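You operate a simulated robot arm through the tools that you are given. There is no shell and no other tool. Be economical: measure what you need, move in short steps, check, and stop when the job is done.

You run a simulated robot arm. Do the job below in one go: nothing can be reset, and whatever is moved stays where it is left.

JOB
Top the powder up to MAX and start the wool wash.
Fine: pour from the powder jug into the powder drawer and put the jug back; shut the drawer before you press start; leave it running. Set down upright: powder jug. Where these are worked on the way, their far stop is far enough and under half their travel is too little: powder drawer.

It is judged by the outcome, as a careful person would: the job done as asked, and still so three seconds after it is handed in. It fails if anything else is knocked over, pushed out of place, dropped, spilled or broken.

ROBOT AND FRAMES
A 7-joint arm with a two-finger parallel gripper on a trunk, on a base that drives. Base frame: it is fixed to the floor where the robot stands at the start and does not move with it; the origin is under the middle of the robot, x ahead of it, y to its left, z up. Lengths are in m, angles in degrees, forces in N, time in s.
With the tool pointing down near the work surface it reaches from about 0.1 to 0.32 m from the robot's upright axis, wherever it stands. Its first joint turns from -166.0 to 166.0 degrees. Places, roughly: powder drawer [0.6, 0, 0.8]; washer dial [0.5, -0.2, 0.8]; washer start button [0.6, -0.4, 0.8]; washing machine [0.8, -0.2, 0.4]. Payload 1.57 kg.
Tool frame: the origin (TCP) lies between the finger pads and is the grasp point; the fingertips stand 0.03 m ahead of it; z points along the fingers, y is the line along which they close. Largest opening 0.08 m; finger width 0.017, thickness 0.012; the body of the gripper, 0.04 by 0.082 m, starts 0.08 m behind the TCP.
Orientation is that of the tool frame in the base frame, as a unit quaternion [w, x, y, z]. With the fingers straight down and closing along the base's y, the tool's x points along the base's -x, its y along +y and its z along -z.

CONTROLS
- The arm moves only by the tool move_arm. Its argument "commands" is text: rows parted by semicolons, each of 7 numbers parted by spaces: the shift along the tool's x, y, z in cm, then the turn, a rotation vector about the tool's x, y, z in degrees, then the opening in per cent of the stroke, from 0 (shut) to 100 (fully open). In form: tx ty tz wx wy wz hand; .... A call has 1 to 8 rows; each row shifts and turns the commanded pose from where the row before left it, along the tool's axes as they then stand. A row lasts 0.2 s, in which the tool goes at most 0.05 m and 8.6 degrees; a call with a longer step from one row to the next is refused whole, and so is a gripper value outside its range. A pose out of reach is approached as far as the arm can. The call stops where the force on the tool passes 40 N (or 10 N more than at its start, if that is more) or the arm is blocked; 0.2 s more then pass. The fingers move at their own pace (about 0.072 m/s each) and stop on an object; they squeeze with about 32 N. The grip force told is the motor's: it shows also when the fingers shut on nothing. Time passes only in rows, and 0.2 s behind the last, so rows that do not move let the fingers close. It gives the time, the measured TCP pose, the force on the tool (base axes), the opening and the grip force at its end, in the units of the frame above (readings bear some noise), with the torque about the TCP (base axes, N m) and any sound that the robot's microphone picked up.
- Cameras (640 x 400 px; columns grow to the right, rows downward): "scene" is now at [0.2506, -0.0228, 1.3954]; the picture's right is [-0.28, -0.96, 0.00], its down [-0.67, 0.19, -0.72] and it looks along [0.69, -0.20, -0.70] (base axes); focal length 225 px, centre (320, 200). "wrist" rides on the gripper at [0.072, -0.007, -0.122] in the tool frame; the picture's right is [0.09, 1.00, 0.00], its down [-0.84, 0.08, -0.54] and it looks along [-0.54, 0.05, 0.84] (tool axes); focal length 238 px, centre (320, 200). There is no depth. A picture from a camera that has moved, and an enlarged one, comes with that camera's place and axes in the base frame and with its lens.
- capture(camera): a new picture of that camera. No time passes.
- move_column(by): slides the trunk up (or, below 0, down) by that many m; the arm and the scene camera ride with it, the base frame stays. It gives what a move gives, with no picture.
- base_move(legs): drives the robot by 1 to 6 legs, each [ahead, left, turn to the left] in m, m and degrees, along the robot's own axes; the way and the turn of a leg run together, so that a leg with both is an arc; at most 1.5 m and 180 degrees a leg. The arm and the cameras ride along, it lands a little off, and it stops where it bumps. It gives what a move gives.
- head_to(pan, tilt): turns the head with the scene camera to pan (to the left, within 86 degrees either way) and tilt (down, from -29 to 69), counted from straight ahead of the robot. It gives what a move gives.
- close_up(camera, box): a new picture of the part [left, top, right, bottom] of that camera's present view, enlarged. No time passes.
- close_job(): hands the job in; it is judged then, once.

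Work in short steps. Places have to be worked out from the pictures, the camera data and where the tool is seen: move nearer, look again, correct. Check each grasp and each placing, and mend what went wrong. You have 120 turns and 98 pictures in all, those below and enlarged ones among them. Open the gripper and draw the arm clear of the work before you hand the job in, unless the task says otherwise; then end with one line.

The tools are called after ">>>" by a JSON object that holds its "fn" and its "kwargs". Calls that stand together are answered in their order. move_arm: Moves the arm, as the interface text tells. Its arguments: {"type":"object","properties":{"commands":{"type":"string"}},"required":["commands"]} The other tools are called the same way: move_column (by) slides the trunk up or down; base_move (legs) drives the base; head_to (pan, tilt) turns the head that bears the scene camera; capture (camera) takes a picture; close_up (camera, box) takes an enlarged picture of a part of a camera's view; close_job () hands the job in.

At the start:

```text
time_s: 0.0
position: [0.4802, -0.1207, 1.221]
tcp_rot: [-0.001, 0.001, 1.0, -0.001]
force: [-0.2, -1.0, 0.0]
torque: [-0.01, -0.01, -0.02]
finger_gap: 0.0799
grip_force: 0.1
trunk travel left (down, up): [-0.625, 0.365]
robot x, y, heading: [-0.0003, -0.0, -0.0]
head pan, tilt: [-16.1, 44.2]
```

scene: 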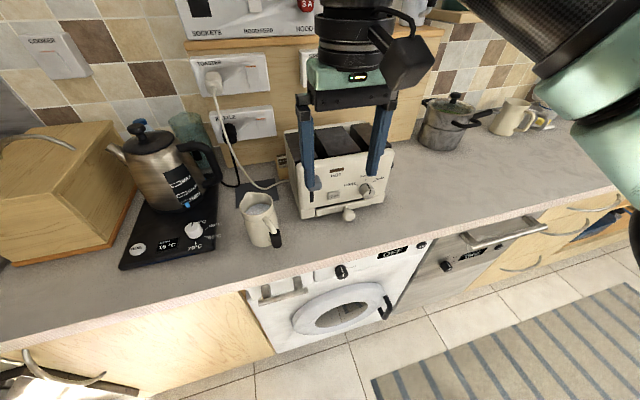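
wrist: 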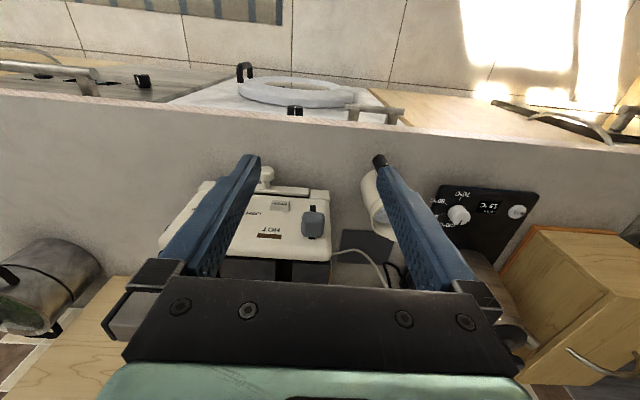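

I start by looking closely at the jug and washer front in the scene view.

>>> {"fn": "close_up", "kwargs": {"camera": "scene", "box": [220, 170, 460, 320]}}

>>> {"fn": "close_up", "kwargs": {"camera": "scene", "box": [100, 80, 420, 280]}}

```text
2.67 times, centred on (340, 245) of scene
camera zoom: at [0.2506, -0.0228, 1.3954], right [-0.28, -0.96, 0.0], down [-0.67, 0.19, -0.72], along [0.69, -0.2, -0.7], focal length 599 px, centre (267, 80)
```

zoom: 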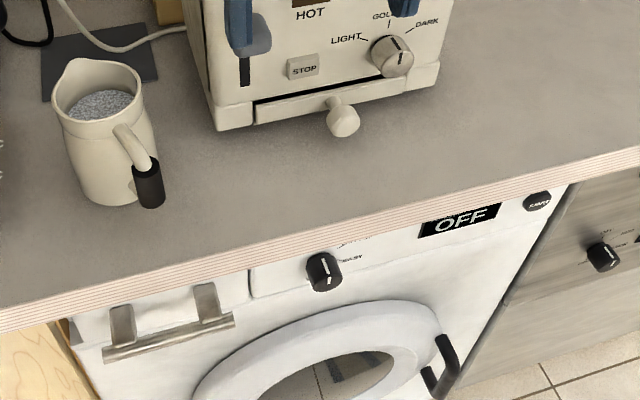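

```text
2.00 times, centred on (260, 180) of scene
camera zoom: at [0.2506, -0.0228, 1.3954], right [-0.28, -0.96, 0.0], down [-0.67, 0.19, -0.72], along [0.69, -0.2, -0.7], focal length 449 px, centre (440, 240)
```

zoom: 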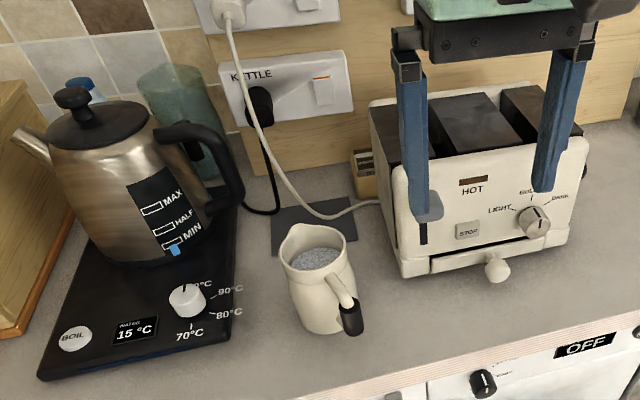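

The jug with granules stands at the counter edge by the toaster; the washer drawer handle, dial and start are below. I back off and lower to see the washer front.

>>> {"fn": "base_move", "kwargs": {"legs": [[-0.4, 0, 0]]}}

>>> {"fn": "move_column", "kwargs": {"by": -0.35}}

>>> {"fn": "head_to", "kwargs": {"pan": -10, "tilt": 22}}

>>> {"fn": "capture", "kwargs": {"camera": "scene"}}

```text
time_s: 2.4
position: [0.0962, -0.1213, 1.2216]
tcp_rot: [0.0, 0.001, 1.0, -0.001]
force: [-0.3, -0.3, 0.0]
torque: [0.01, 0.01, 0.03]
finger_gap: 0.0802
grip_force: 0.0
trunk travel left (down, up): [-0.625, 0.365]
robot x, y, heading: [-0.3863, -0.0013, -0.2]
head pan, tilt: [-16.1, 44.2]
```

```text
time_s: 5.8
position: [0.096, -0.1212, 0.872]
tcp_rot: [0.0, 0.001, 1.0, 0.0]
force: [0.2, 0.5, -0.9]
torque: [0.0, 0.05, 0.0]
finger_gap: 0.0799
grip_force: 0.1
trunk travel left (down, up): [-0.275, 0.715]
robot x, y, heading: [-0.3825, 0.0019, -0.2]
head pan, tilt: [-16.1, 44.2]
```

```text
time_s: 6.7
position: [0.0956, -0.1207, 0.8713]
tcp_rot: [0.0, 0.001, 1.0, 0.0]
force: [0.5, 0.4, -0.1]
torque: [-0.01, 0.03, -0.01]
finger_gap: 0.0799
grip_force: 0.0
trunk travel left (down, up): [-0.275, 0.715]
robot x, y, heading: [-0.3853, 0.0035, 0.0]
head pan, tilt: [-10.0, 22.0]
```

```text
93 pictures are left
camera scene: at [-0.1213, -0.0163, 1.0796], right [-0.18, -0.98, 0.0], down [-0.37, 0.07, -0.93], along [0.91, -0.16, -0.38], focal length 225 px, centre (320, 200)
```

scene: 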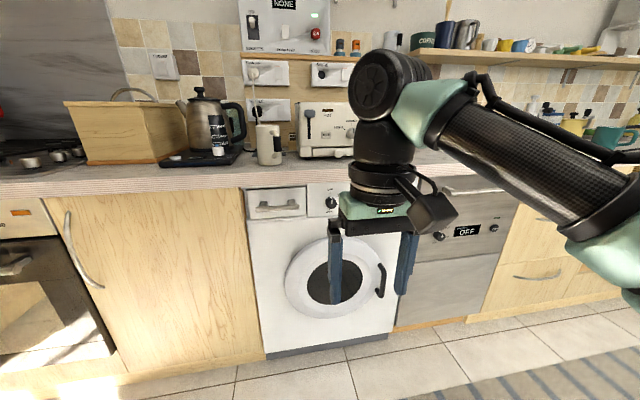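

The washer front is visible; I enlarge the panel and jug.

>>> {"fn": "close_up", "kwargs": {"camera": "scene", "box": [220, 100, 360, 230]}}

```text
3.08 times, centred on (290, 165) of scene
camera zoom: at [-0.1213, -0.0163, 1.0796], right [-0.18, -0.98, 0.0], down [-0.37, 0.07, -0.93], along [0.91, -0.16, -0.38], focal length 691 px, centre (412, 308)
```

zoom: 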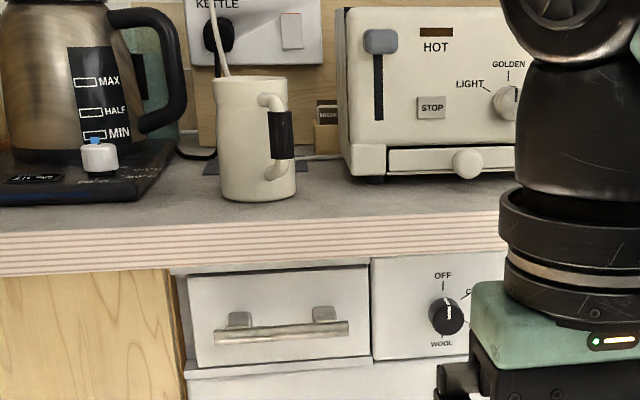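

Drawer handle is about (0.515, 0, 0.805), jug about (0.62, 0.02), its handle sleeve at about (0.56, -0.01, 0.985) pointing to the robot. I turn the tool level first, well clear of the counter.

>>> {"fn": "move_arm", "kwargs": {"commands": "0 0 0 0 -8.2 0 100;0 0 0 0 -8.2 0 100;0 0 0 0 -8.2 0 100;0 0 0 0 -8.2 0 100;0 0 0 0 -8.2 0 100;0 0 0 0 -8.2 0 100"}}

>>> {"fn": "move_arm", "kwargs": {"commands": "0 0 0 0 -8.2 0 100;0 0 0 0 -8.2 0 100;0 0 0 0 -8.2 0 100;0 0 0 0 -8.2 0 100;0 0 0 0 -8 0 100;0 0 0 0 0 0 100"}}

>>> {"fn": "capture", "kwargs": {"camera": "wrist"}}

>>> {"fn": "capture", "kwargs": {"camera": "scene"}}

```text
time_s: 8.1
position: [0.0959, -0.1207, 0.8713]
tcp_rot: [0.417, 0.001, 0.909, 0.0]
force: [0.3, -0.7, -0.2]
torque: [-0.02, 0.03, 0.0]
finger_gap: 0.0801
grip_force: 0.0
trunk travel left (down, up): [-0.275, 0.715]
robot x, y, heading: [-0.3855, 0.0019, -0.2]
head pan, tilt: [-10.0, 22.0]
```

```text
time_s: 9.5
position: [0.0971, -0.1214, 0.8713]
tcp_rot: [0.707, 0.001, 0.707, -0.001]
force: [-0.1, 0.4, 0.7]
torque: [-0.03, -0.01, 0.01]
finger_gap: 0.0804
grip_force: 0.1
trunk travel left (down, up): [-0.275, 0.715]
robot x, y, heading: [-0.3854, 0.0002, -0.2]
head pan, tilt: [-10.0, 22.0]
```

```text
91 pictures are left
camera wrist: at [-0.0253, -0.1291, 0.7987], right [0.0, 1.0, -0.09], down [-0.54, 0.08, 0.84], along [0.84, 0.05, 0.54], focal length 238 px, centre (320, 200)
```

wrist: 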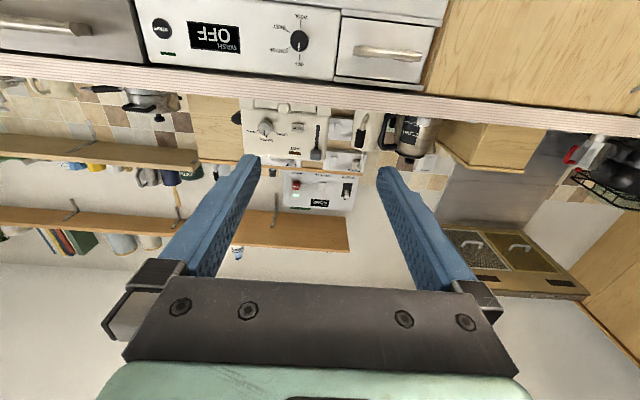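

```text
90 pictures are left
camera scene: at [-0.1213, -0.0162, 1.0797], right [-0.18, -0.98, 0.0], down [-0.37, 0.07, -0.93], along [0.91, -0.16, -0.37], focal length 225 px, centre (320, 200)
```

scene: 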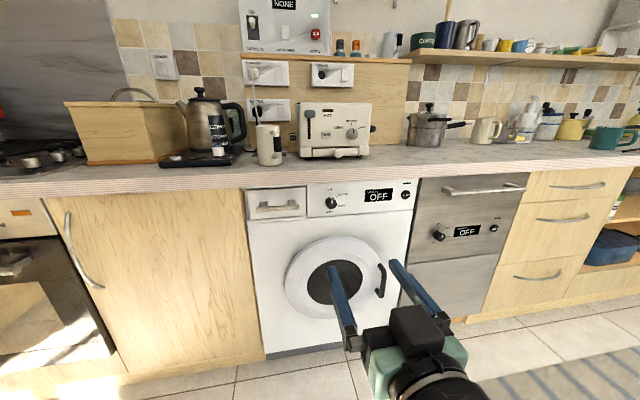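

Good view now; I enlarge the washer panel and the switch panel on the wall.

>>> {"fn": "close_up", "kwargs": {"camera": "scene", "box": [240, 170, 420, 240]}}

>>> {"fn": "close_up", "kwargs": {"camera": "scene", "box": [230, 0, 370, 100]}}

>>> {"fn": "close_up", "kwargs": {"camera": "wrist", "box": [130, 0, 440, 90]}}

```text
3.56 times, centred on (330, 205) of scene
camera zoom: at [-0.1213, -0.0162, 1.0797], right [-0.18, -0.98, 0.0], down [-0.37, 0.07, -0.93], along [0.91, -0.16, -0.37], focal length 799 px, centre (284, 182)
```

zoom: 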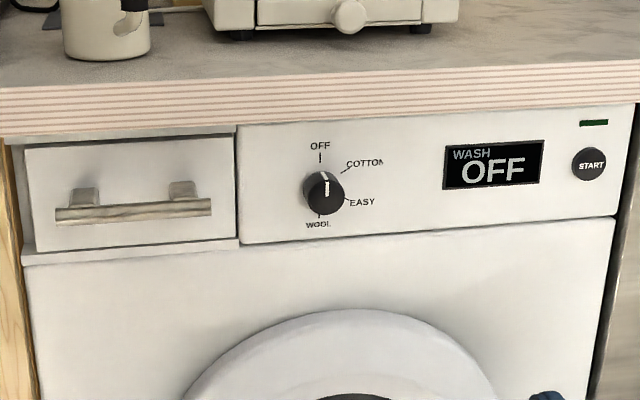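

```text
4.00 times, centred on (300, 50) of scene
camera zoom: at [-0.1213, -0.0162, 1.0797], right [-0.18, -0.98, 0.0], down [-0.37, 0.07, -0.93], along [0.91, -0.16, -0.37], focal length 899 px, centre (400, 800)
```

zoom: 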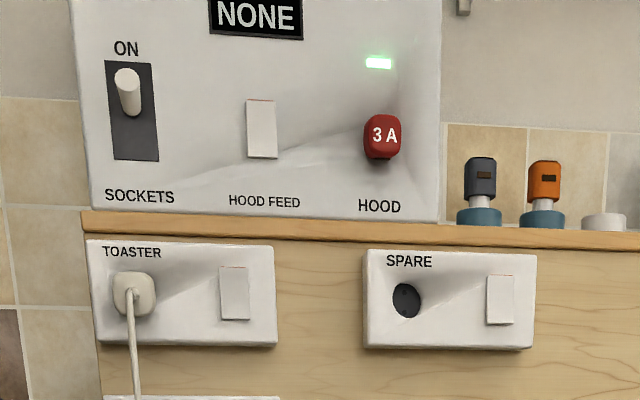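

```text
2.06 times, centred on (285, 45) of wrist
camera zoom: at [-0.0253, -0.1291, 0.7987], right [0.0, 1.0, -0.09], down [-0.54, 0.08, 0.84], along [0.84, 0.05, 0.54], focal length 492 px, centre (392, 520)
```

zoom: 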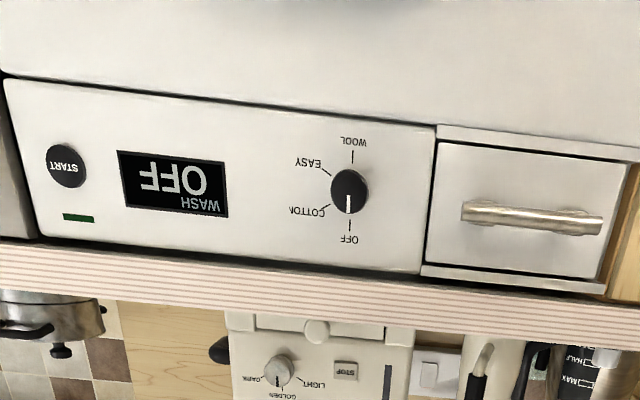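

Handle bar is near (0.52, 0.00, 0.80), horizontal. I line the tool up in y and roll it 90° so the fingers close vertically.

>>> {"fn": "move_arm", "kwargs": {"commands": "0 4.1 0 0 0 0 100;0 4.1 0 0 0 0 100;0 4.1 0 0 0 0 100;0 0 0 0 0 8.2 100;0 0 0 0 0 8.2 100;0 0 0 0 0 8.2 100;0 0 0 0 0 8.2 100;0 0 0 0 0 8.2 100"}}

>>> {"fn": "move_arm", "kwargs": {"commands": "0 0 0 0 0 8.2 100;0 0 0 0 0 8.2 100;0 0 0 0 0 8.2 100;0 0 0 0 0 8.2 100;0 0 0 0 0 8.2 100;0 0 0 0 0 8 100;0 0 0 0 0 0 100"}}

>>> {"fn": "move_column", "kwargs": {"by": -0.073}}

>>> {"fn": "base_move", "kwargs": {"legs": [[0.28, 0, 0]]}}

>>> {"fn": "capture", "kwargs": {"camera": "wrist"}}

>>> {"fn": "capture", "kwargs": {"camera": "scene"}}

```text
time_s: 11.3
position: [0.1282, -0.0069, 0.8645]
tcp_rot: [0.662, 0.248, 0.662, 0.248]
force: [-0.3, -0.1, 0.0]
torque: [0.0, -0.01, 0.01]
finger_gap: 0.0801
grip_force: 0.0
out of reach, approached as far as the arm can: row 1, 2, 3
trunk travel left (down, up): [-0.275, 0.715]
robot x, y, heading: [-0.3817, 0.0027, -0.2]
head pan, tilt: [-10.0, 22.0]
```

```text
time_s: 12.9
position: [0.127, -0.0074, 0.8666]
tcp_rot: [0.501, 0.501, 0.498, 0.5]
force: [0.0, -0.2, 0.3]
torque: [-0.02, 0.02, 0.02]
finger_gap: 0.0804
grip_force: 0.1
trunk travel left (down, up): [-0.275, 0.715]
robot x, y, heading: [-0.3867, -0.0004, -0.2]
head pan, tilt: [-10.0, 22.0]
```

```text
time_s: 14.0
position: [0.1273, -0.0076, 0.7928]
tcp_rot: [0.501, 0.5, 0.5, 0.499]
force: [-0.3, 0.5, -0.6]
torque: [-0.01, -0.01, 0.03]
finger_gap: 0.0801
grip_force: 0.1
trunk travel left (down, up): [-0.202, 0.788]
robot x, y, heading: [-0.3897, -0.0002, -0.2]
head pan, tilt: [-10.0, 22.0]
```

```text
time_s: 15.9
position: [0.399, -0.0086, 0.7937]
tcp_rot: [0.501, 0.501, 0.499, 0.499]
force: [0.0, -0.1, 1.1]
torque: [0.02, -0.01, -0.02]
finger_gap: 0.08
grip_force: 0.0
trunk travel left (down, up): [-0.202, 0.788]
robot x, y, heading: [-0.1118, -0.003, -0.3]
head pan, tilt: [-10.0, 22.0]
```

```text
86 pictures are left
camera wrist: at [0.2773, 0.0625, 0.7865], right [0.0, 0.09, 1.0], down [-0.55, -0.83, 0.08], along [0.84, -0.54, 0.05], focal length 238 px, centre (320, 200)
```

wrist: 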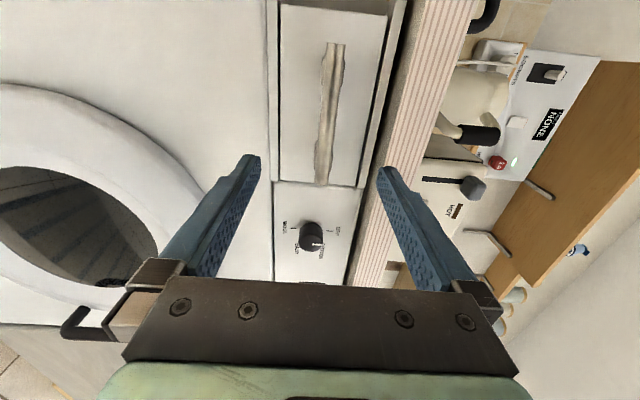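

```text
85 pictures are left
camera scene: at [0.15, -0.0176, 1.0067], right [-0.18, -0.98, 0.0], down [-0.37, 0.07, -0.93], along [0.91, -0.16, -0.37], focal length 225 px, centre (320, 200)
```

scene: 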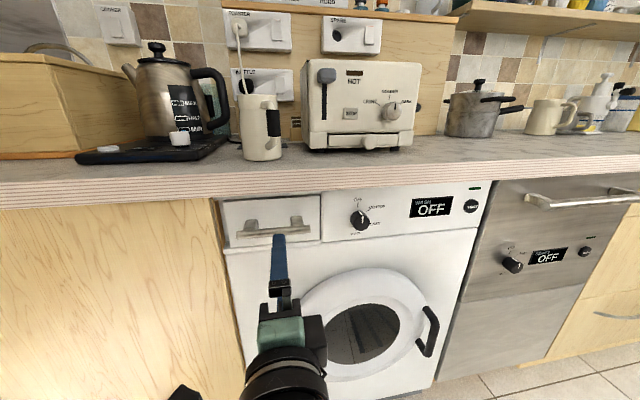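

Tool is aligned (z 0.794 vs bar 0.80). I raise slightly and advance so the fingers straddle the bar, then look.

>>> {"fn": "move_arm", "kwargs": {"commands": "0 0.7 2 0 0 0 100;0 0 3 0 0 0 100;0 0 3 0 0 0 100;0 0 2 0 0 0 100;0 0 0 0 0 0 100"}}

>>> {"fn": "capture", "kwargs": {"camera": "wrist"}}

```text
time_s: 17.1
position: [0.4982, -0.0093, 0.8]
tcp_rot: [0.501, 0.502, 0.499, 0.499]
force: [0.4, 0.1, -0.5]
torque: [0.02, -0.01, 0.0]
finger_gap: 0.0801
grip_force: 0.0
trunk travel left (down, up): [-0.202, 0.788]
robot x, y, heading: [-0.1167, -0.0033, 0.1]
head pan, tilt: [-10.0, 22.0]
```

```text
84 pictures are left
camera wrist: at [0.3761, 0.0633, 0.7925], right [0.0, 0.09, 1.0], down [-0.55, -0.83, 0.08], along [0.84, -0.54, 0.05], focal length 238 px, centre (320, 200)
```

wrist: 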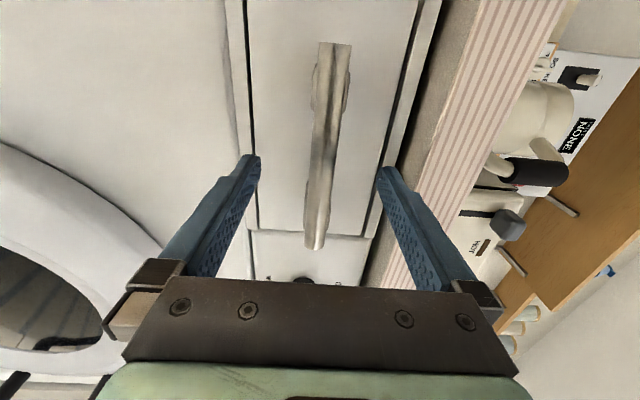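

The bar looks a bit farther than thought (x≈0.54–0.56). I advance in small steps; the move stops at contact.

>>> {"fn": "move_arm", "kwargs": {"commands": "0 0.1 1.5 0 0 0 100;0 0 1.5 0 0 0 100;0 0 1 0 0 0 100;0 0 0 0 0 0 100"}}

>>> {"fn": "capture", "kwargs": {"camera": "wrist"}}

>>> {"fn": "capture", "kwargs": {"camera": "scene"}}

```text
time_s: 17.8
position: [0.5254, -0.0085, 0.801]
tcp_rot: [0.5, 0.502, 0.499, 0.499]
force: [-11.3, 0.3, -1.8]
torque: [-0.05, -0.27, 0.12]
finger_gap: 0.0797
grip_force: 0.1
trunk travel left (down, up): [-0.202, 0.788]
robot x, y, heading: [-0.1164, 0.0026, -0.0]
head pan, tilt: [-10.0, 22.0]
stopped in row 3: the force on the tool passed its limit at 65 N (the readings are from after the stop); the commanded pose is now the measured one
```

```text
83 pictures are left
camera wrist: at [0.4033, 0.0632, 0.7946], right [0.0, 0.09, 1.0], down [-0.55, -0.83, 0.08], along [0.84, -0.54, 0.05], focal length 238 px, centre (320, 200)
```

wrist: 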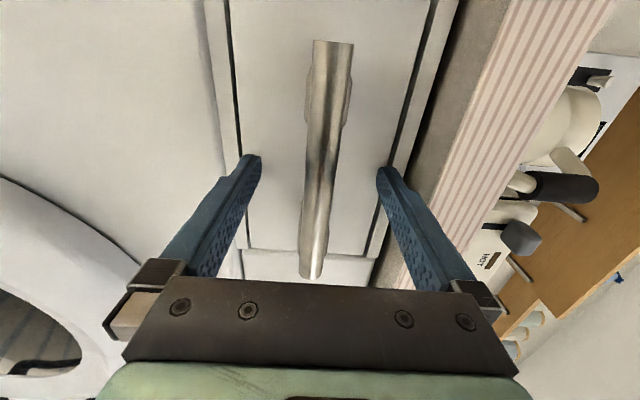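

```text
82 pictures are left
camera scene: at [0.149, -0.0176, 1.0068], right [-0.18, -0.98, 0.0], down [-0.37, 0.07, -0.93], along [0.91, -0.16, -0.37], focal length 225 px, centre (320, 200)
```

scene: 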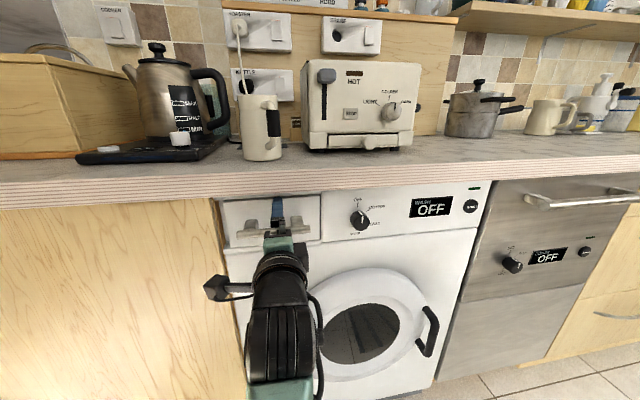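

Fingertips touched the drawer front (x≈0.556), straddling the bar. I back off 3 mm and close.

>>> {"fn": "move_arm", "kwargs": {"commands": "0 0 -0.4 0 0 0 100;0 0 0 0 0 0 0;0 0 0 0 0 0 0;0 0 0 0 0 0 0;0 0 0 0 0 0 0"}}

```text
time_s: 19.0
position: [0.5213, -0.0085, 0.8008]
tcp_rot: [0.5, 0.502, 0.5, 0.498]
force: [-1.1, 0.1, -1.1]
torque: [-0.01, -0.04, -0.02]
finger_gap: 0.0156
grip_force: 31.0
trunk travel left (down, up): [-0.202, 0.788]
robot x, y, heading: [-0.1132, 0.0012, -0.1]
head pan, tilt: [-10.0, 22.0]
```

The bar is held (gap 15.6 mm). I pull with the arm.

>>> {"fn": "move_arm", "kwargs": {"commands": "0 0 -1.5 0 0 0 0;0 0 -2 0 0 0 0;0 0 -2 0 0 0 0;0 0 -2 0 0 0 0;0 0 -2 0 0 0 0;0 0 0 0 0 0 0"}}

>>> {"fn": "capture", "kwargs": {"camera": "scene"}}

```text
time_s: 20.4
position: [0.425, -0.008, 0.8]
tcp_rot: [0.499, 0.502, 0.5, 0.499]
force: [-0.4, 3.4, -1.1]
torque: [0.02, -0.03, 0.91]
finger_gap: 0.0155
grip_force: 31.6
trunk travel left (down, up): [-0.202, 0.788]
robot x, y, heading: [-0.1165, -0.0008, -0.3]
head pan, tilt: [-10.0, 22.0]
```

```text
81 pictures are left
camera scene: at [0.1498, -0.0174, 1.0066], right [-0.18, -0.98, 0.0], down [-0.37, 0.07, -0.93], along [0.91, -0.16, -0.37], focal length 225 px, centre (320, 200)
```

scene: 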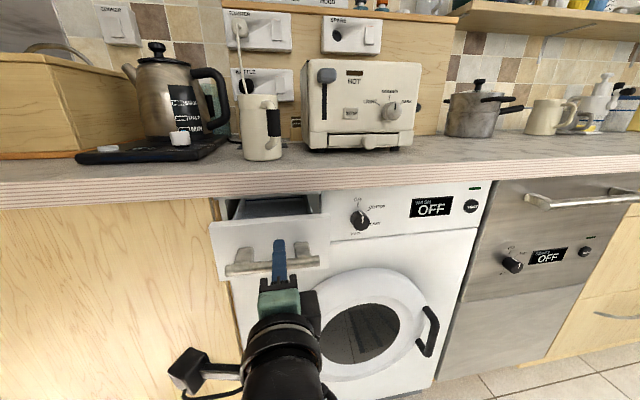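

The drawer comes out about 0.1 m. I continue by driving back slowly in small legs.

>>> {"fn": "base_move", "kwargs": {"legs": [[-0.05, 0, 0]]}}

>>> {"fn": "capture", "kwargs": {"camera": "scene"}}

```text
time_s: 21.3
position: [0.3772, -0.0077, 0.7996]
tcp_rot: [0.499, 0.502, 0.5, 0.498]
force: [-1.0, 7.0, -1.7]
torque: [0.04, -0.02, 0.09]
finger_gap: 0.0155
grip_force: 31.2
trunk travel left (down, up): [-0.202, 0.788]
robot x, y, heading: [-0.1618, 0.0019, -0.3]
head pan, tilt: [-10.0, 22.0]
```

```text
80 pictures are left
camera scene: at [0.1005, -0.017, 1.0066], right [-0.18, -0.98, 0.0], down [-0.37, 0.07, -0.93], along [0.91, -0.17, -0.37], focal length 225 px, centre (320, 200)
```

scene: 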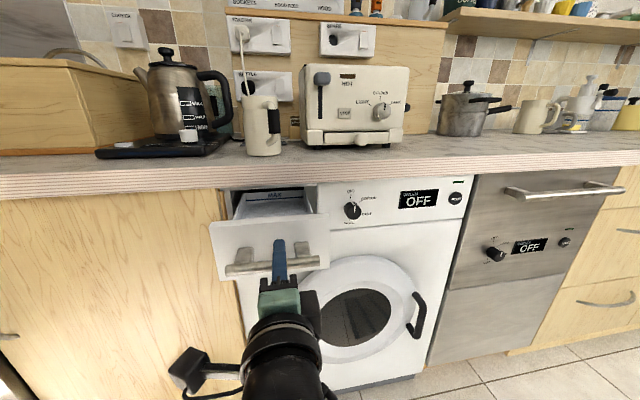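

Now 0.144 m out and still free; a MAX line shows at the back inside. I pull on.

>>> {"fn": "base_move", "kwargs": {"legs": [[-0.04, 0, 0]]}}

>>> {"fn": "close_up", "kwargs": {"camera": "scene", "box": [190, 170, 350, 290]}}

```text
time_s: 22.2
position: [0.3358, -0.0073, 0.7995]
tcp_rot: [0.5, 0.502, 0.499, 0.498]
force: [2.9, 0.8, 1.9]
torque: [0.03, -0.01, 0.09]
finger_gap: 0.0156
grip_force: 31.3
trunk travel left (down, up): [-0.202, 0.788]
robot x, y, heading: [-0.2021, -0.0014, -0.4]
head pan, tilt: [-10.0, 22.0]
```

```text
3.33 times, centred on (270, 230) of scene
camera zoom: at [0.0597, -0.0173, 1.0065], right [-0.18, -0.98, 0.0], down [-0.37, 0.07, -0.93], along [0.91, -0.17, -0.37], focal length 749 px, centre (487, 100)
```

zoom: 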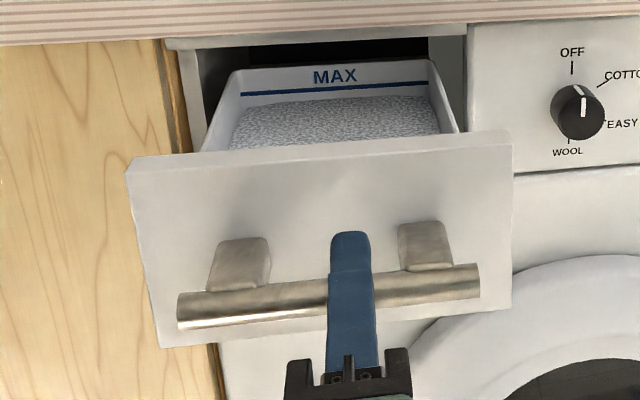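

0.185 m out; powder lies below the blue MAX line. I check whether it goes further.

>>> {"fn": "base_move", "kwargs": {"legs": [[-0.03, 0, 0]]}}

>>> {"fn": "close_up", "kwargs": {"camera": "scene", "box": [190, 170, 350, 290]}}

```text
time_s: 23.0
position: [0.3288, -0.009, 0.801]
tcp_rot: [0.5, 0.501, 0.499, 0.5]
force: [3.5, -0.6, -0.5]
torque: [0.05, -0.03, 0.1]
finger_gap: 0.0155
grip_force: 31.1
trunk travel left (down, up): [-0.202, 0.788]
robot x, y, heading: [-0.2144, 0.0019, -0.1]
head pan, tilt: [-10.0, 22.0]
stopped in leg 1: the force on the tool passed its limit at 69 N (the readings are from after the stop); the commanded pose is now the measured one
```

```text
3.33 times, centred on (270, 230) of scene
camera zoom: at [0.0506, -0.0174, 1.0066], right [-0.18, -0.98, 0.0], down [-0.37, 0.07, -0.93], along [0.91, -0.17, -0.37], focal length 749 px, centre (487, 100)
```

zoom: 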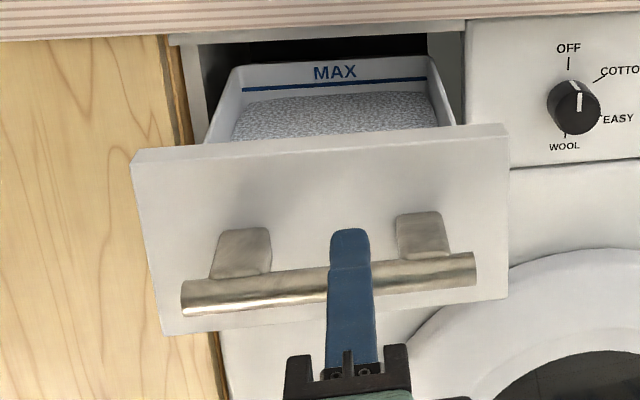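

Far stop reached (≈0.19 m travel). I open, back off straight, and roll the tool back level for the jug.

>>> {"fn": "move_arm", "kwargs": {"commands": "0 0 0 0 0 0 100;0 0 0 0 0 0 100;0 0 0 0 0 0 100"}}

>>> {"fn": "base_move", "kwargs": {"legs": [[-0.15, 0, 0]]}}

>>> {"fn": "move_arm", "kwargs": {"commands": "0 0 0 0 0 -8.2 100;0 0 0 0 0 -8.2 100;0 0 0 0 0 -8.2 100;0 0 0 0 0 -8.2 100;0 0 0 0 0 -8.2 100;0 0 0 0 0 -8.2 100"}}

>>> {"fn": "move_arm", "kwargs": {"commands": "0 0 0 0 0 -8.2 100;0 0 0 0 0 -8.2 100;0 0 0 0 0 -8.2 100;0 0 0 0 0 -8.2 100;0 0 0 0 0 -8 100;0 0 0 0 0 0 100"}}

>>> {"fn": "move_column", "kwargs": {"by": 0.25}}

>>> {"fn": "head_to", "kwargs": {"pan": 0, "tilt": 28}}

>>> {"fn": "capture", "kwargs": {"camera": "scene"}}

>>> {"fn": "capture", "kwargs": {"camera": "wrist"}}

```text
time_s: 23.8
position: [0.3265, -0.0076, 0.8002]
tcp_rot: [0.501, 0.501, 0.499, 0.5]
force: [0.1, 0.8, -0.4]
torque: [0.0, 0.03, -0.03]
finger_gap: 0.0798
grip_force: 0.0
trunk travel left (down, up): [-0.202, 0.788]
robot x, y, heading: [-0.2136, -0.0004, -0.3]
head pan, tilt: [-10.0, 22.0]
```

```text
time_s: 25.1
position: [0.1784, -0.0044, 0.8012]
tcp_rot: [0.5, 0.501, 0.5, 0.499]
force: [-0.3, 0.1, 0.4]
torque: [-0.02, 0.02, 0.06]
finger_gap: 0.0801
grip_force: 0.0
trunk travel left (down, up): [-0.202, 0.788]
robot x, y, heading: [-0.3645, 0.0034, -0.1]
head pan, tilt: [-10.0, 22.0]
```

```text
time_s: 26.6
position: [0.1793, -0.0058, 0.8002]
tcp_rot: [0.663, 0.247, 0.663, 0.246]
force: [-0.3, 0.2, 0.1]
torque: [0.0, 0.01, -0.02]
finger_gap: 0.08
grip_force: 0.0
trunk travel left (down, up): [-0.202, 0.788]
robot x, y, heading: [-0.3596, 0.0025, -0.3]
head pan, tilt: [-10.0, 22.0]
```

```text
time_s: 27.9
position: [0.1785, -0.0054, 0.8004]
tcp_rot: [0.707, -0.001, 0.707, -0.001]
force: [0.0, -0.5, -0.6]
torque: [0.04, 0.0, -0.01]
finger_gap: 0.0802
grip_force: 0.1
trunk travel left (down, up): [-0.202, 0.788]
robot x, y, heading: [-0.3595, 0.0008, -0.3]
head pan, tilt: [-10.0, 22.0]
```

```text
time_s: 30.5
position: [0.1798, -0.0057, 1.0503]
tcp_rot: [0.707, 0.0, 0.707, 0.0]
force: [-0.3, -1.0, 0.6]
torque: [-0.03, -0.03, 0.0]
finger_gap: 0.08
grip_force: 0.1
trunk travel left (down, up): [-0.452, 0.538]
robot x, y, heading: [-0.3616, 0.0014, 0.0]
head pan, tilt: [-10.0, 22.0]
```

```text
time_s: 31.2
position: [0.1788, -0.0048, 1.0511]
tcp_rot: [0.707, 0.0, 0.707, 0.0]
force: [-0.7, -0.1, 0.5]
torque: [0.04, -0.03, -0.02]
finger_gap: 0.0802
grip_force: 0.0
trunk travel left (down, up): [-0.452, 0.538]
robot x, y, heading: [-0.36, 0.0012, -0.5]
head pan, tilt: [0.0, 28.0]
```

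```text
77 pictures are left
camera scene: at [-0.099, -0.0003, 1.247], right [0.0, -1.0, 0.0], down [-0.47, 0.0, -0.88], along [0.88, 0.0, -0.47], focal length 225 px, centre (320, 200)
```

scene: 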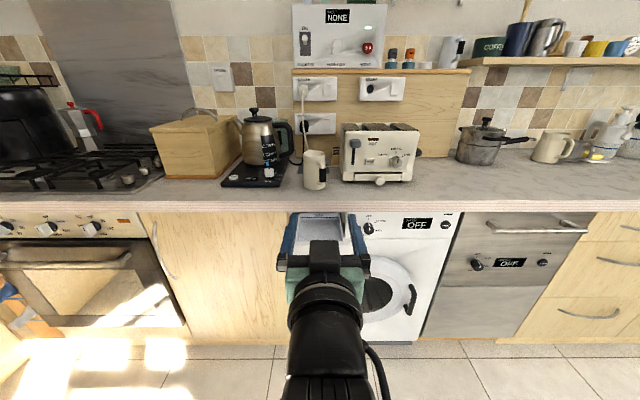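

```text
76 pictures are left
camera wrist: at [0.0567, -0.0129, 0.9787], right [0.0, 1.0, -0.09], down [-0.54, 0.08, 0.84], along [0.84, 0.05, 0.54], focal length 238 px, centre (320, 200)
```

wrist: 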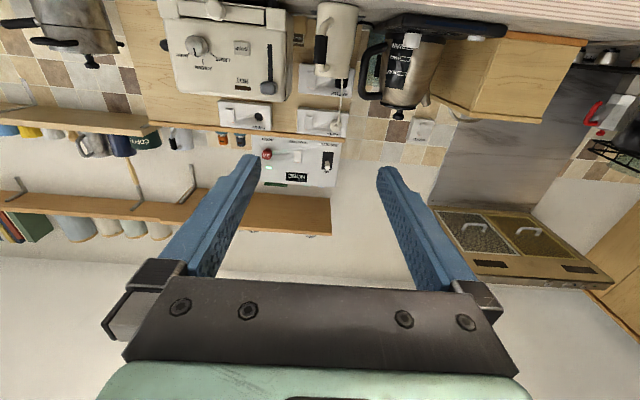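

I enlarge the jug in both views to fix its place and handle direction.

>>> {"fn": "close_up", "kwargs": {"camera": "scene", "box": [280, 130, 360, 230]}}

>>> {"fn": "close_up", "kwargs": {"camera": "wrist", "box": [280, 0, 380, 100]}}

```text
4.00 times, centred on (320, 180) of scene
camera zoom: at [-0.099, -0.0003, 1.247], right [0.0, -1.0, 0.0], down [-0.47, 0.0, -0.88], along [0.88, 0.0, -0.47], focal length 899 px, centre (320, 280)
```

zoom: 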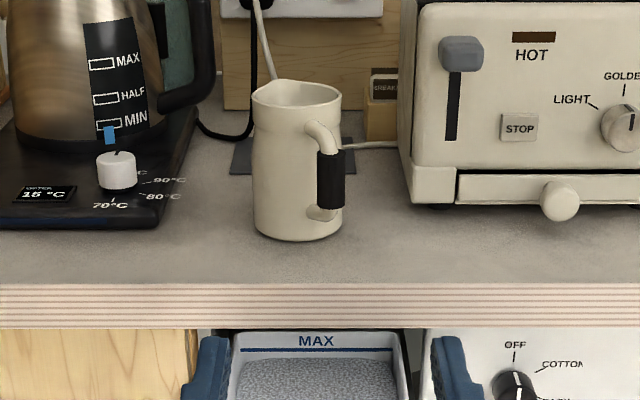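

```text
4.00 times, centred on (330, 50) of wrist
camera zoom: at [0.0567, -0.0129, 0.9787], right [0.0, 1.0, -0.09], down [-0.54, 0.08, 0.84], along [0.84, 0.05, 0.54], focal length 953 px, centre (280, 800)
```

zoom: 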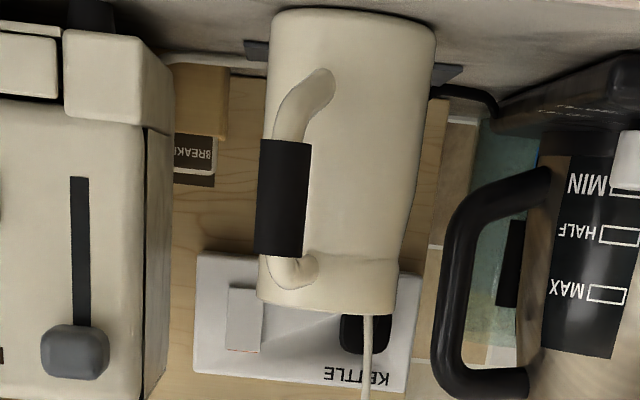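

Sleeve ≈(0.567, -0.010, 0.985), jug axis ≈(0.63, 0.02), handle pointing 25° off. I turn the whole robot 25° and line up with that line, still short of the jug.

>>> {"fn": "base_move", "kwargs": {"legs": [[0, 0, 25], [0, -0.395, 0], [0.1, 0, 0]]}}

>>> {"fn": "move_column", "kwargs": {"by": -0.058}}

>>> {"fn": "capture", "kwargs": {"camera": "wrist"}}

>>> {"fn": "capture", "kwargs": {"camera": "scene"}}

```text
time_s: 35.7
position: [0.3817, -0.0907, 1.0498]
tcp_rot: [0.691, -0.151, 0.691, 0.151]
force: [0.2, 0.4, 0.4]
torque: [0.01, -0.01, 0.0]
finger_gap: 0.0798
grip_force: 0.1
trunk travel left (down, up): [-0.452, 0.538]
robot x, y, heading: [-0.1116, -0.3115, 24.7]
head pan, tilt: [0.0, 28.0]
```

```text
time_s: 36.7
position: [0.3802, -0.0909, 0.9941]
tcp_rot: [0.691, -0.151, 0.691, 0.151]
force: [-1.0, 0.5, 0.2]
torque: [0.02, 0.02, -0.02]
finger_gap: 0.0799
grip_force: 0.0
trunk travel left (down, up): [-0.394, 0.596]
robot x, y, heading: [-0.1151, -0.3119, 24.5]
head pan, tilt: [0.0, 28.0]
```

```text
73 pictures are left
camera wrist: at [0.2726, -0.1486, 0.9208], right [-0.42, 0.9, -0.09], down [-0.52, -0.16, 0.84], along [0.74, 0.4, 0.54], focal length 238 px, centre (320, 200)
```

wrist: 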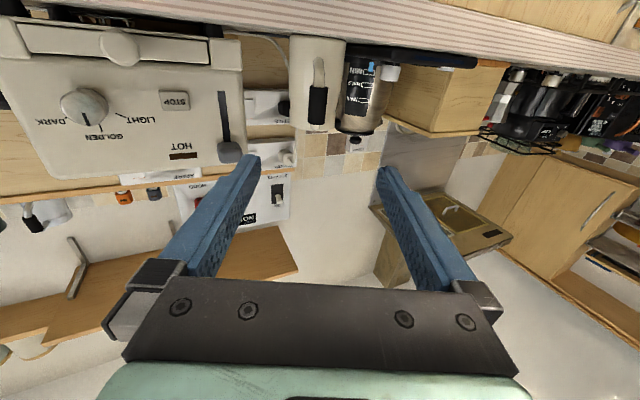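

```text
72 pictures are left
camera scene: at [0.1264, -0.203, 1.189], right [0.42, -0.91, 0.0], down [-0.43, -0.2, -0.88], along [0.8, 0.37, -0.47], focal length 225 px, centre (320, 200)
```

scene: 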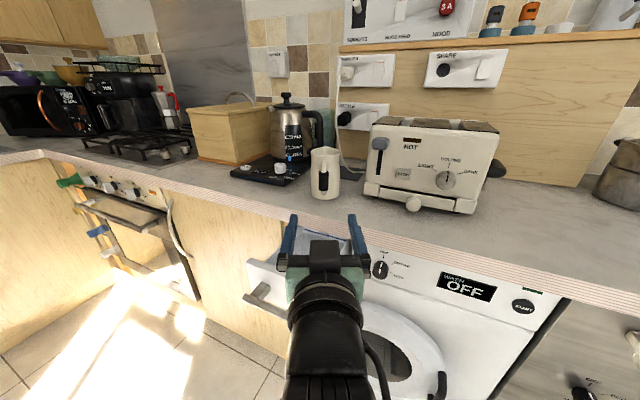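

The handle is straight ahead, about 0.20 m and 5 mm to the right. I drive 0.1 m closer and look again.

>>> {"fn": "base_move", "kwargs": {"legs": [[0.11, -0.004, 0]]}}

>>> {"fn": "capture", "kwargs": {"camera": "wrist"}}

>>> {"fn": "close_up", "kwargs": {"camera": "scene", "box": [240, 120, 400, 240]}}

```text
time_s: 37.9
position: [0.4847, -0.048, 0.9927]
tcp_rot: [0.691, -0.151, 0.69, 0.151]
force: [-0.2, -0.9, -0.9]
torque: [-0.01, -0.01, -0.02]
finger_gap: 0.0799
grip_force: 0.1
trunk travel left (down, up): [-0.394, 0.596]
robot x, y, heading: [-0.0104, -0.2693, 24.6]
head pan, tilt: [0.0, 28.0]
```

```text
71 pictures are left
camera wrist: at [0.3755, -0.106, 0.9206], right [-0.42, 0.9, -0.09], down [-0.52, -0.16, 0.84], along [0.74, 0.4, 0.54], focal length 238 px, centre (320, 200)
```

wrist: 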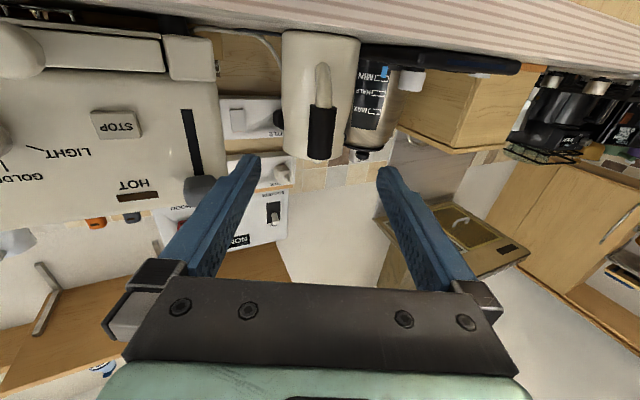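

```text
3.33 times, centred on (320, 180) of scene
camera zoom: at [0.2294, -0.1604, 1.1889], right [0.42, -0.91, 0.0], down [-0.43, -0.2, -0.88], along [0.8, 0.37, -0.47], focal length 749 px, centre (320, 267)
```

zoom: 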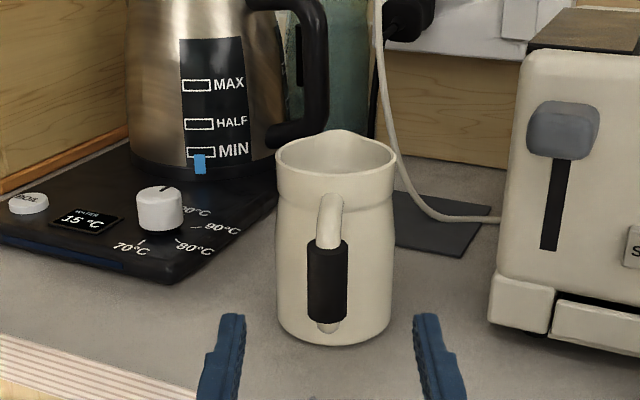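

Sleeve is 0.09 m straight ahead with zero lateral offset. I advance 0.085 m with the arm, fingers open.

>>> {"fn": "move_arm", "kwargs": {"commands": "0 0 2 0 0 0 100;0 0 2 0 0 0 100;0 0 2 0 0 0 100;0 0 1.5 0 0 0 100;0 0 0 0 0 0 100"}}

>>> {"fn": "capture", "kwargs": {"camera": "wrist"}}

>>> {"fn": "close_up", "kwargs": {"camera": "scene", "box": [240, 120, 400, 240]}}

```text
time_s: 39.1
position: [0.5527, -0.017, 0.9946]
tcp_rot: [0.691, -0.152, 0.69, 0.152]
force: [-1.0, -1.0, 0.1]
torque: [-0.01, 0.03, -0.01]
finger_gap: 0.0797
grip_force: 0.0
trunk travel left (down, up): [-0.394, 0.596]
robot x, y, heading: [-0.0107, -0.2702, 24.6]
head pan, tilt: [0.0, 28.0]
```

```text
69 pictures are left
camera wrist: at [0.4443, -0.0753, 0.9218], right [-0.42, 0.9, -0.09], down [-0.53, -0.16, 0.84], along [0.74, 0.4, 0.54], focal length 238 px, centre (320, 200)
```

wrist: 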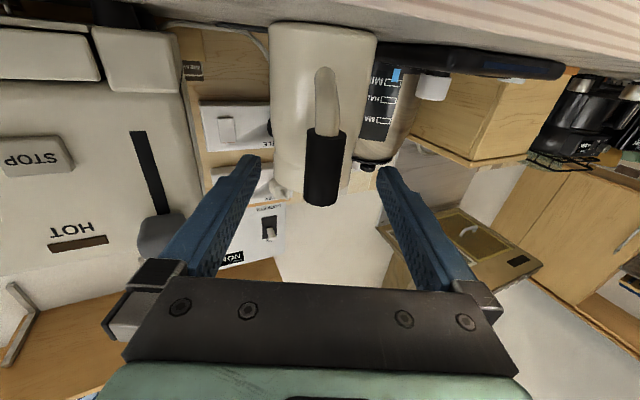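

```text
3.33 times, centred on (320, 180) of scene
camera zoom: at [0.229, -0.1605, 1.189], right [0.42, -0.91, 0.0], down [-0.43, -0.2, -0.88], along [0.8, 0.37, -0.47], focal length 749 px, centre (320, 267)
```

zoom: 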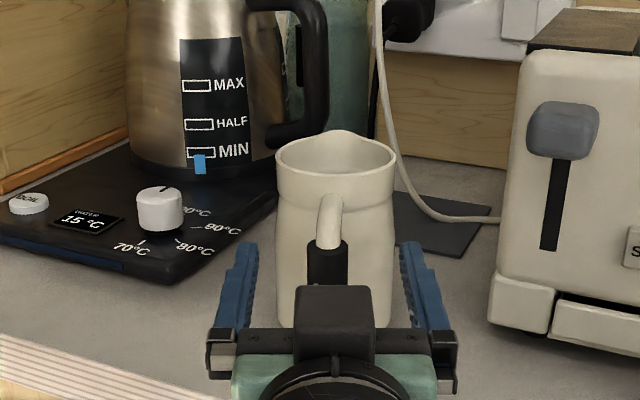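

Sleeve is about 1 cm ahead of the TCP and centred. I go on 0.9 cm and close.

>>> {"fn": "move_arm", "kwargs": {"commands": "0 0 0.9 0 0 0 100;0 0 0 0 0 0 60;0 0 0 0 0 0 0;0 0 0 0 0 0 0;0 0 0 0 0 0 0;0 0 0 0 0 0 0"}}

>>> {"fn": "capture", "kwargs": {"camera": "wrist"}}

```text
time_s: 40.5
position: [0.5598, -0.0145, 0.9937]
tcp_rot: [0.691, -0.151, 0.691, 0.151]
force: [1.3, 1.0, -0.2]
torque: [0.03, -0.05, 0.02]
finger_gap: 0.0223
grip_force: 32.3
trunk travel left (down, up): [-0.394, 0.596]
robot x, y, heading: [-0.0084, -0.2703, 24.4]
head pan, tilt: [0.0, 28.0]
```

```text
67 pictures are left
camera wrist: at [0.4517, -0.0714, 0.9216], right [-0.42, 0.9, -0.09], down [-0.52, -0.16, 0.84], along [0.74, 0.4, 0.54], focal length 238 px, centre (320, 200)
```

wrist: 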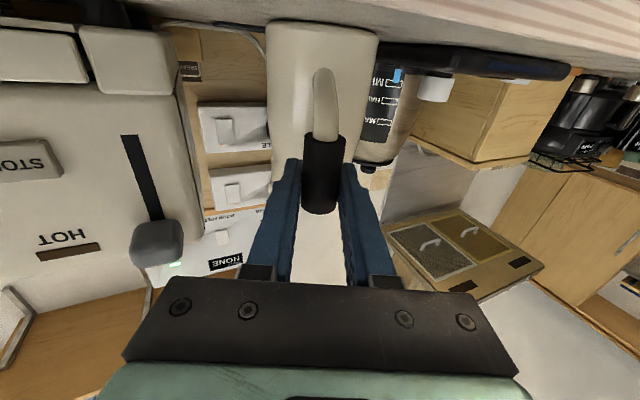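

Sleeve gripped at 22 mm. I lift 3 cm by the column and check.

>>> {"fn": "move_column", "kwargs": {"by": 0.03}}

>>> {"fn": "capture", "kwargs": {"camera": "scene"}}

```text
time_s: 41.2
position: [0.5604, -0.0137, 1.0232]
tcp_rot: [0.69, -0.152, 0.692, 0.151]
force: [-0.6, 0.5, -2.8]
torque: [-0.06, 0.24, 0.02]
finger_gap: 0.0223
grip_force: 31.7
trunk travel left (down, up): [-0.424, 0.566]
robot x, y, heading: [-0.0083, -0.2713, 24.6]
head pan, tilt: [0.0, 28.0]
```

```text
66 pictures are left
camera scene: at [0.2294, -0.1604, 1.2189], right [0.42, -0.91, 0.0], down [-0.43, -0.2, -0.88], along [0.8, 0.37, -0.47], focal length 225 px, centre (320, 200)
```

scene: 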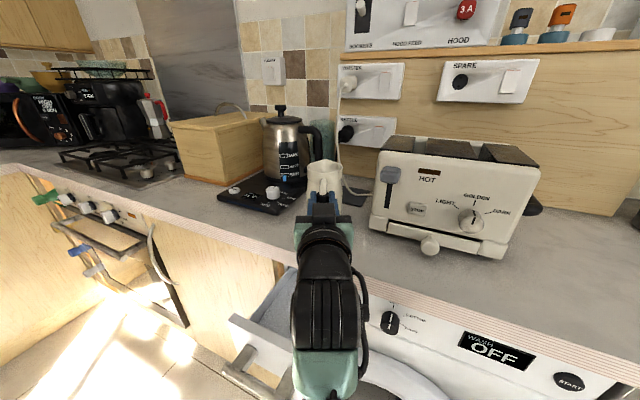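

The jug is held (≈3 N). I raise it 4 cm more, then back out and shift so the spout will stand over the open drawer.

>>> {"fn": "move_column", "kwargs": {"by": 0.04}}

>>> {"fn": "base_move", "kwargs": {"legs": [[-0.237, 0, 0], [0, 0.068, 0]]}}

>>> {"fn": "head_to", "kwargs": {"pan": 0, "tilt": 45}}

>>> {"fn": "capture", "kwargs": {"camera": "scene"}}

>>> {"fn": "capture", "kwargs": {"camera": "wrist"}}

```text
time_s: 42.1
position: [0.5596, -0.0136, 1.0636]
tcp_rot: [0.691, -0.151, 0.691, 0.151]
force: [-0.2, -0.5, -2.5]
torque: [-0.12, 0.17, 0.02]
finger_gap: 0.0221
grip_force: 31.5
trunk travel left (down, up): [-0.464, 0.526]
robot x, y, heading: [-0.0082, -0.2692, 24.5]
head pan, tilt: [0.0, 28.0]
```

```text
time_s: 44.4
position: [0.3199, -0.043, 1.0628]
tcp_rot: [0.69, -0.153, 0.69, 0.153]
force: [0.4, -0.2, -2.7]
torque: [-0.08, 0.22, 0.01]
finger_gap: 0.022
grip_force: 32.2
trunk travel left (down, up): [-0.464, 0.526]
robot x, y, heading: [-0.2491, -0.3021, 24.7]
head pan, tilt: [0.0, 28.0]
```

```text
time_s: 45.2
position: [0.3192, -0.0434, 1.0645]
tcp_rot: [0.69, -0.153, 0.691, 0.152]
force: [0.7, -0.2, -2.9]
torque: [-0.09, 0.2, -0.02]
finger_gap: 0.0223
grip_force: 31.7
trunk travel left (down, up): [-0.464, 0.526]
robot x, y, heading: [-0.2491, -0.3026, 24.8]
head pan, tilt: [0.0, 45.0]
```

```text
65 pictures are left
camera scene: at [-0.0194, -0.1963, 1.2332], right [0.42, -0.91, 0.0], down [-0.64, -0.3, -0.71], along [0.64, 0.3, -0.71], focal length 225 px, centre (320, 200)
```

scene: 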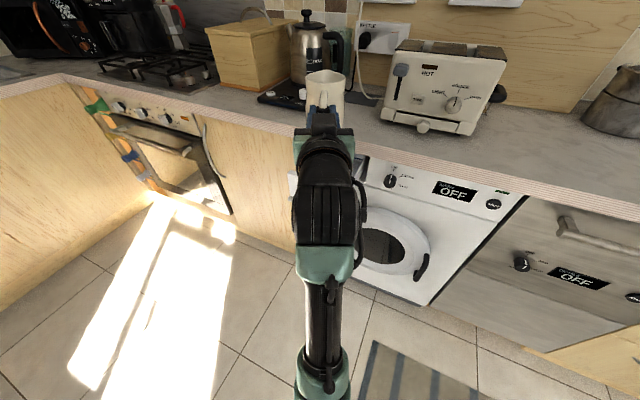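

```text
64 pictures are left
camera wrist: at [0.2117, -0.1023, 0.9913], right [-0.42, 0.9, -0.09], down [-0.52, -0.16, 0.84], along [0.74, 0.4, 0.54], focal length 238 px, centre (320, 200)
```

wrist: 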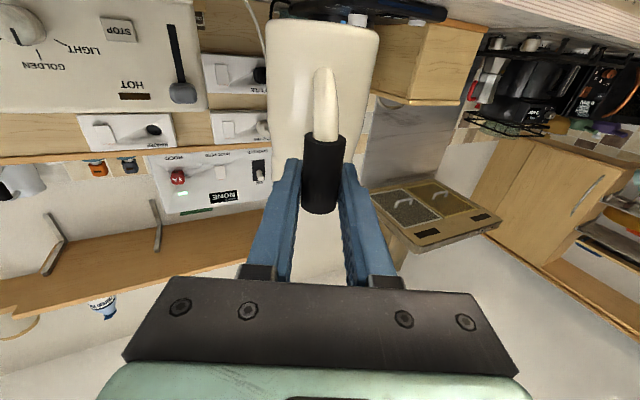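

The arm hides the drawer from the head camera, so I bring the jug to the robot's left relative to the base, then will shift the base right.

>>> {"fn": "move_arm", "kwargs": {"commands": "0 2 -1 0 0 0 0;0 4 -1.5 0 0 0 0;0 4 -1.5 0 0 0 0;0 4 -1.5 0 0 0 0;0 4 -1.5 0 0 0 0;0 4 -1.5 0 0 0 0;0 3 -1.5 0 0 0 0;0 0 0 0 0 0 0"}}

>>> {"fn": "base_move", "kwargs": {"legs": [[0.0, -0.25, 0], [0.09, 0, 0]]}}

>>> {"fn": "head_to", "kwargs": {"pan": 25, "tilt": 40}}

>>> {"fn": "capture", "kwargs": {"camera": "scene"}}

```text
time_s: 47.0
position: [0.125, 0.1405, 1.063]
tcp_rot: [0.691, -0.151, 0.691, 0.15]
force: [-0.3, 0.3, -3.2]
torque: [-0.1, 0.2, 0.01]
finger_gap: 0.0222
grip_force: 31.3
trunk travel left (down, up): [-0.464, 0.526]
robot x, y, heading: [-0.2507, -0.3014, 24.6]
head pan, tilt: [0.0, 45.0]
```

```text
time_s: 49.5
position: [0.3124, -0.0457, 1.0615]
tcp_rot: [0.69, -0.154, 0.691, 0.154]
force: [-0.2, 0.2, -3.0]
torque: [-0.09, 0.23, 0.01]
finger_gap: 0.0222
grip_force: 32.3
trunk travel left (down, up): [-0.464, 0.526]
robot x, y, heading: [-0.0628, -0.4907, 25.1]
head pan, tilt: [0.0, 45.0]
```

```text
time_s: 50.4
position: [0.3121, -0.0461, 1.0622]
tcp_rot: [0.69, -0.154, 0.691, 0.154]
force: [0.6, 0.3, -2.8]
torque: [-0.07, 0.19, -0.02]
finger_gap: 0.0222
grip_force: 31.8
trunk travel left (down, up): [-0.464, 0.526]
robot x, y, heading: [-0.066, -0.4902, 24.9]
head pan, tilt: [25.0, 40.0]
```

```text
63 pictures are left
camera scene: at [0.1486, -0.3529, 1.2404], right [0.77, -0.64, 0.0], down [-0.41, -0.49, -0.77], along [0.49, 0.59, -0.64], focal length 225 px, centre (320, 200)
```

scene: 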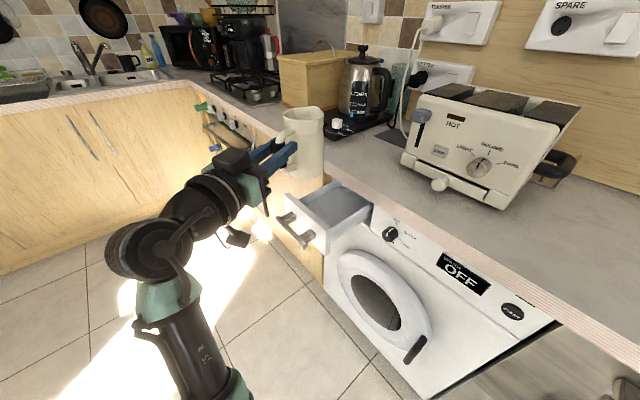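

Now the drawer is in plain view. I enlarge it and the jug.

>>> {"fn": "close_up", "kwargs": {"camera": "scene", "box": [240, 90, 400, 250]}}

```text
2.50 times, centred on (320, 170) of scene
camera zoom: at [0.1486, -0.3529, 1.2404], right [0.77, -0.64, 0.0], down [-0.41, -0.49, -0.77], along [0.49, 0.59, -0.64], focal length 562 px, centre (320, 275)
```

zoom: 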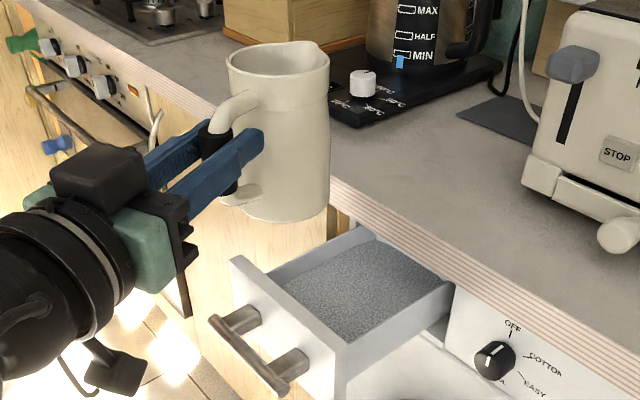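

Powder in the tray is visible. I lower the jug to pouring height (TCP z≈0.99) and nudge it so the spout will be near (0.445, -0.01).

>>> {"fn": "move_column", "kwargs": {"by": -0.07}}

>>> {"fn": "move_arm", "kwargs": {"commands": "0 -1.2 0.9 0 0 0 0;0 -1.2 0.9 0 0 0 0;0 0 0 0 0 0 0"}}

>>> {"fn": "close_up", "kwargs": {"camera": "scene", "box": [240, 90, 400, 250]}}

```text
time_s: 51.5
position: [0.3116, -0.0467, 0.9933]
tcp_rot: [0.69, -0.154, 0.69, 0.154]
force: [-0.5, -0.3, -3.5]
torque: [-0.12, 0.21, -0.01]
finger_gap: 0.0224
grip_force: 31.9
trunk travel left (down, up): [-0.394, 0.596]
robot x, y, heading: [-0.0607, -0.4893, 25.2]
head pan, tilt: [25.0, 40.0]
```

```text
time_s: 52.3
position: [0.3375, -0.0595, 0.9918]
tcp_rot: [0.69, -0.154, 0.691, 0.154]
force: [0.0, -0.4, -3.8]
torque: [-0.08, 0.25, -0.02]
finger_gap: 0.0223
grip_force: 32.0
trunk travel left (down, up): [-0.394, 0.596]
robot x, y, heading: [-0.0648, -0.4895, 25.1]
head pan, tilt: [25.0, 40.0]
```

```text
2.50 times, centred on (320, 170) of scene
camera zoom: at [0.1485, -0.3528, 1.1704], right [0.77, -0.64, 0.0], down [-0.41, -0.49, -0.77], along [0.49, 0.59, -0.64], focal length 562 px, centre (320, 275)
```

zoom: 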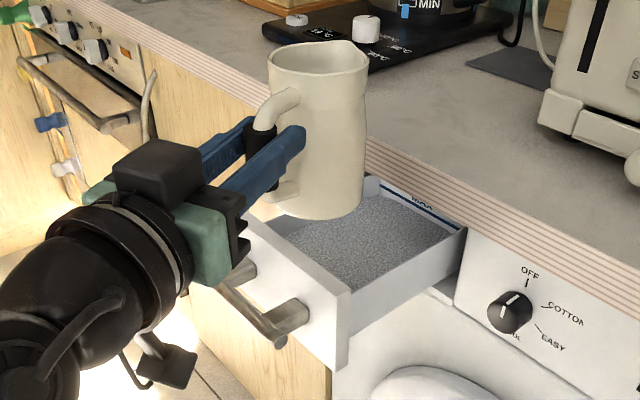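

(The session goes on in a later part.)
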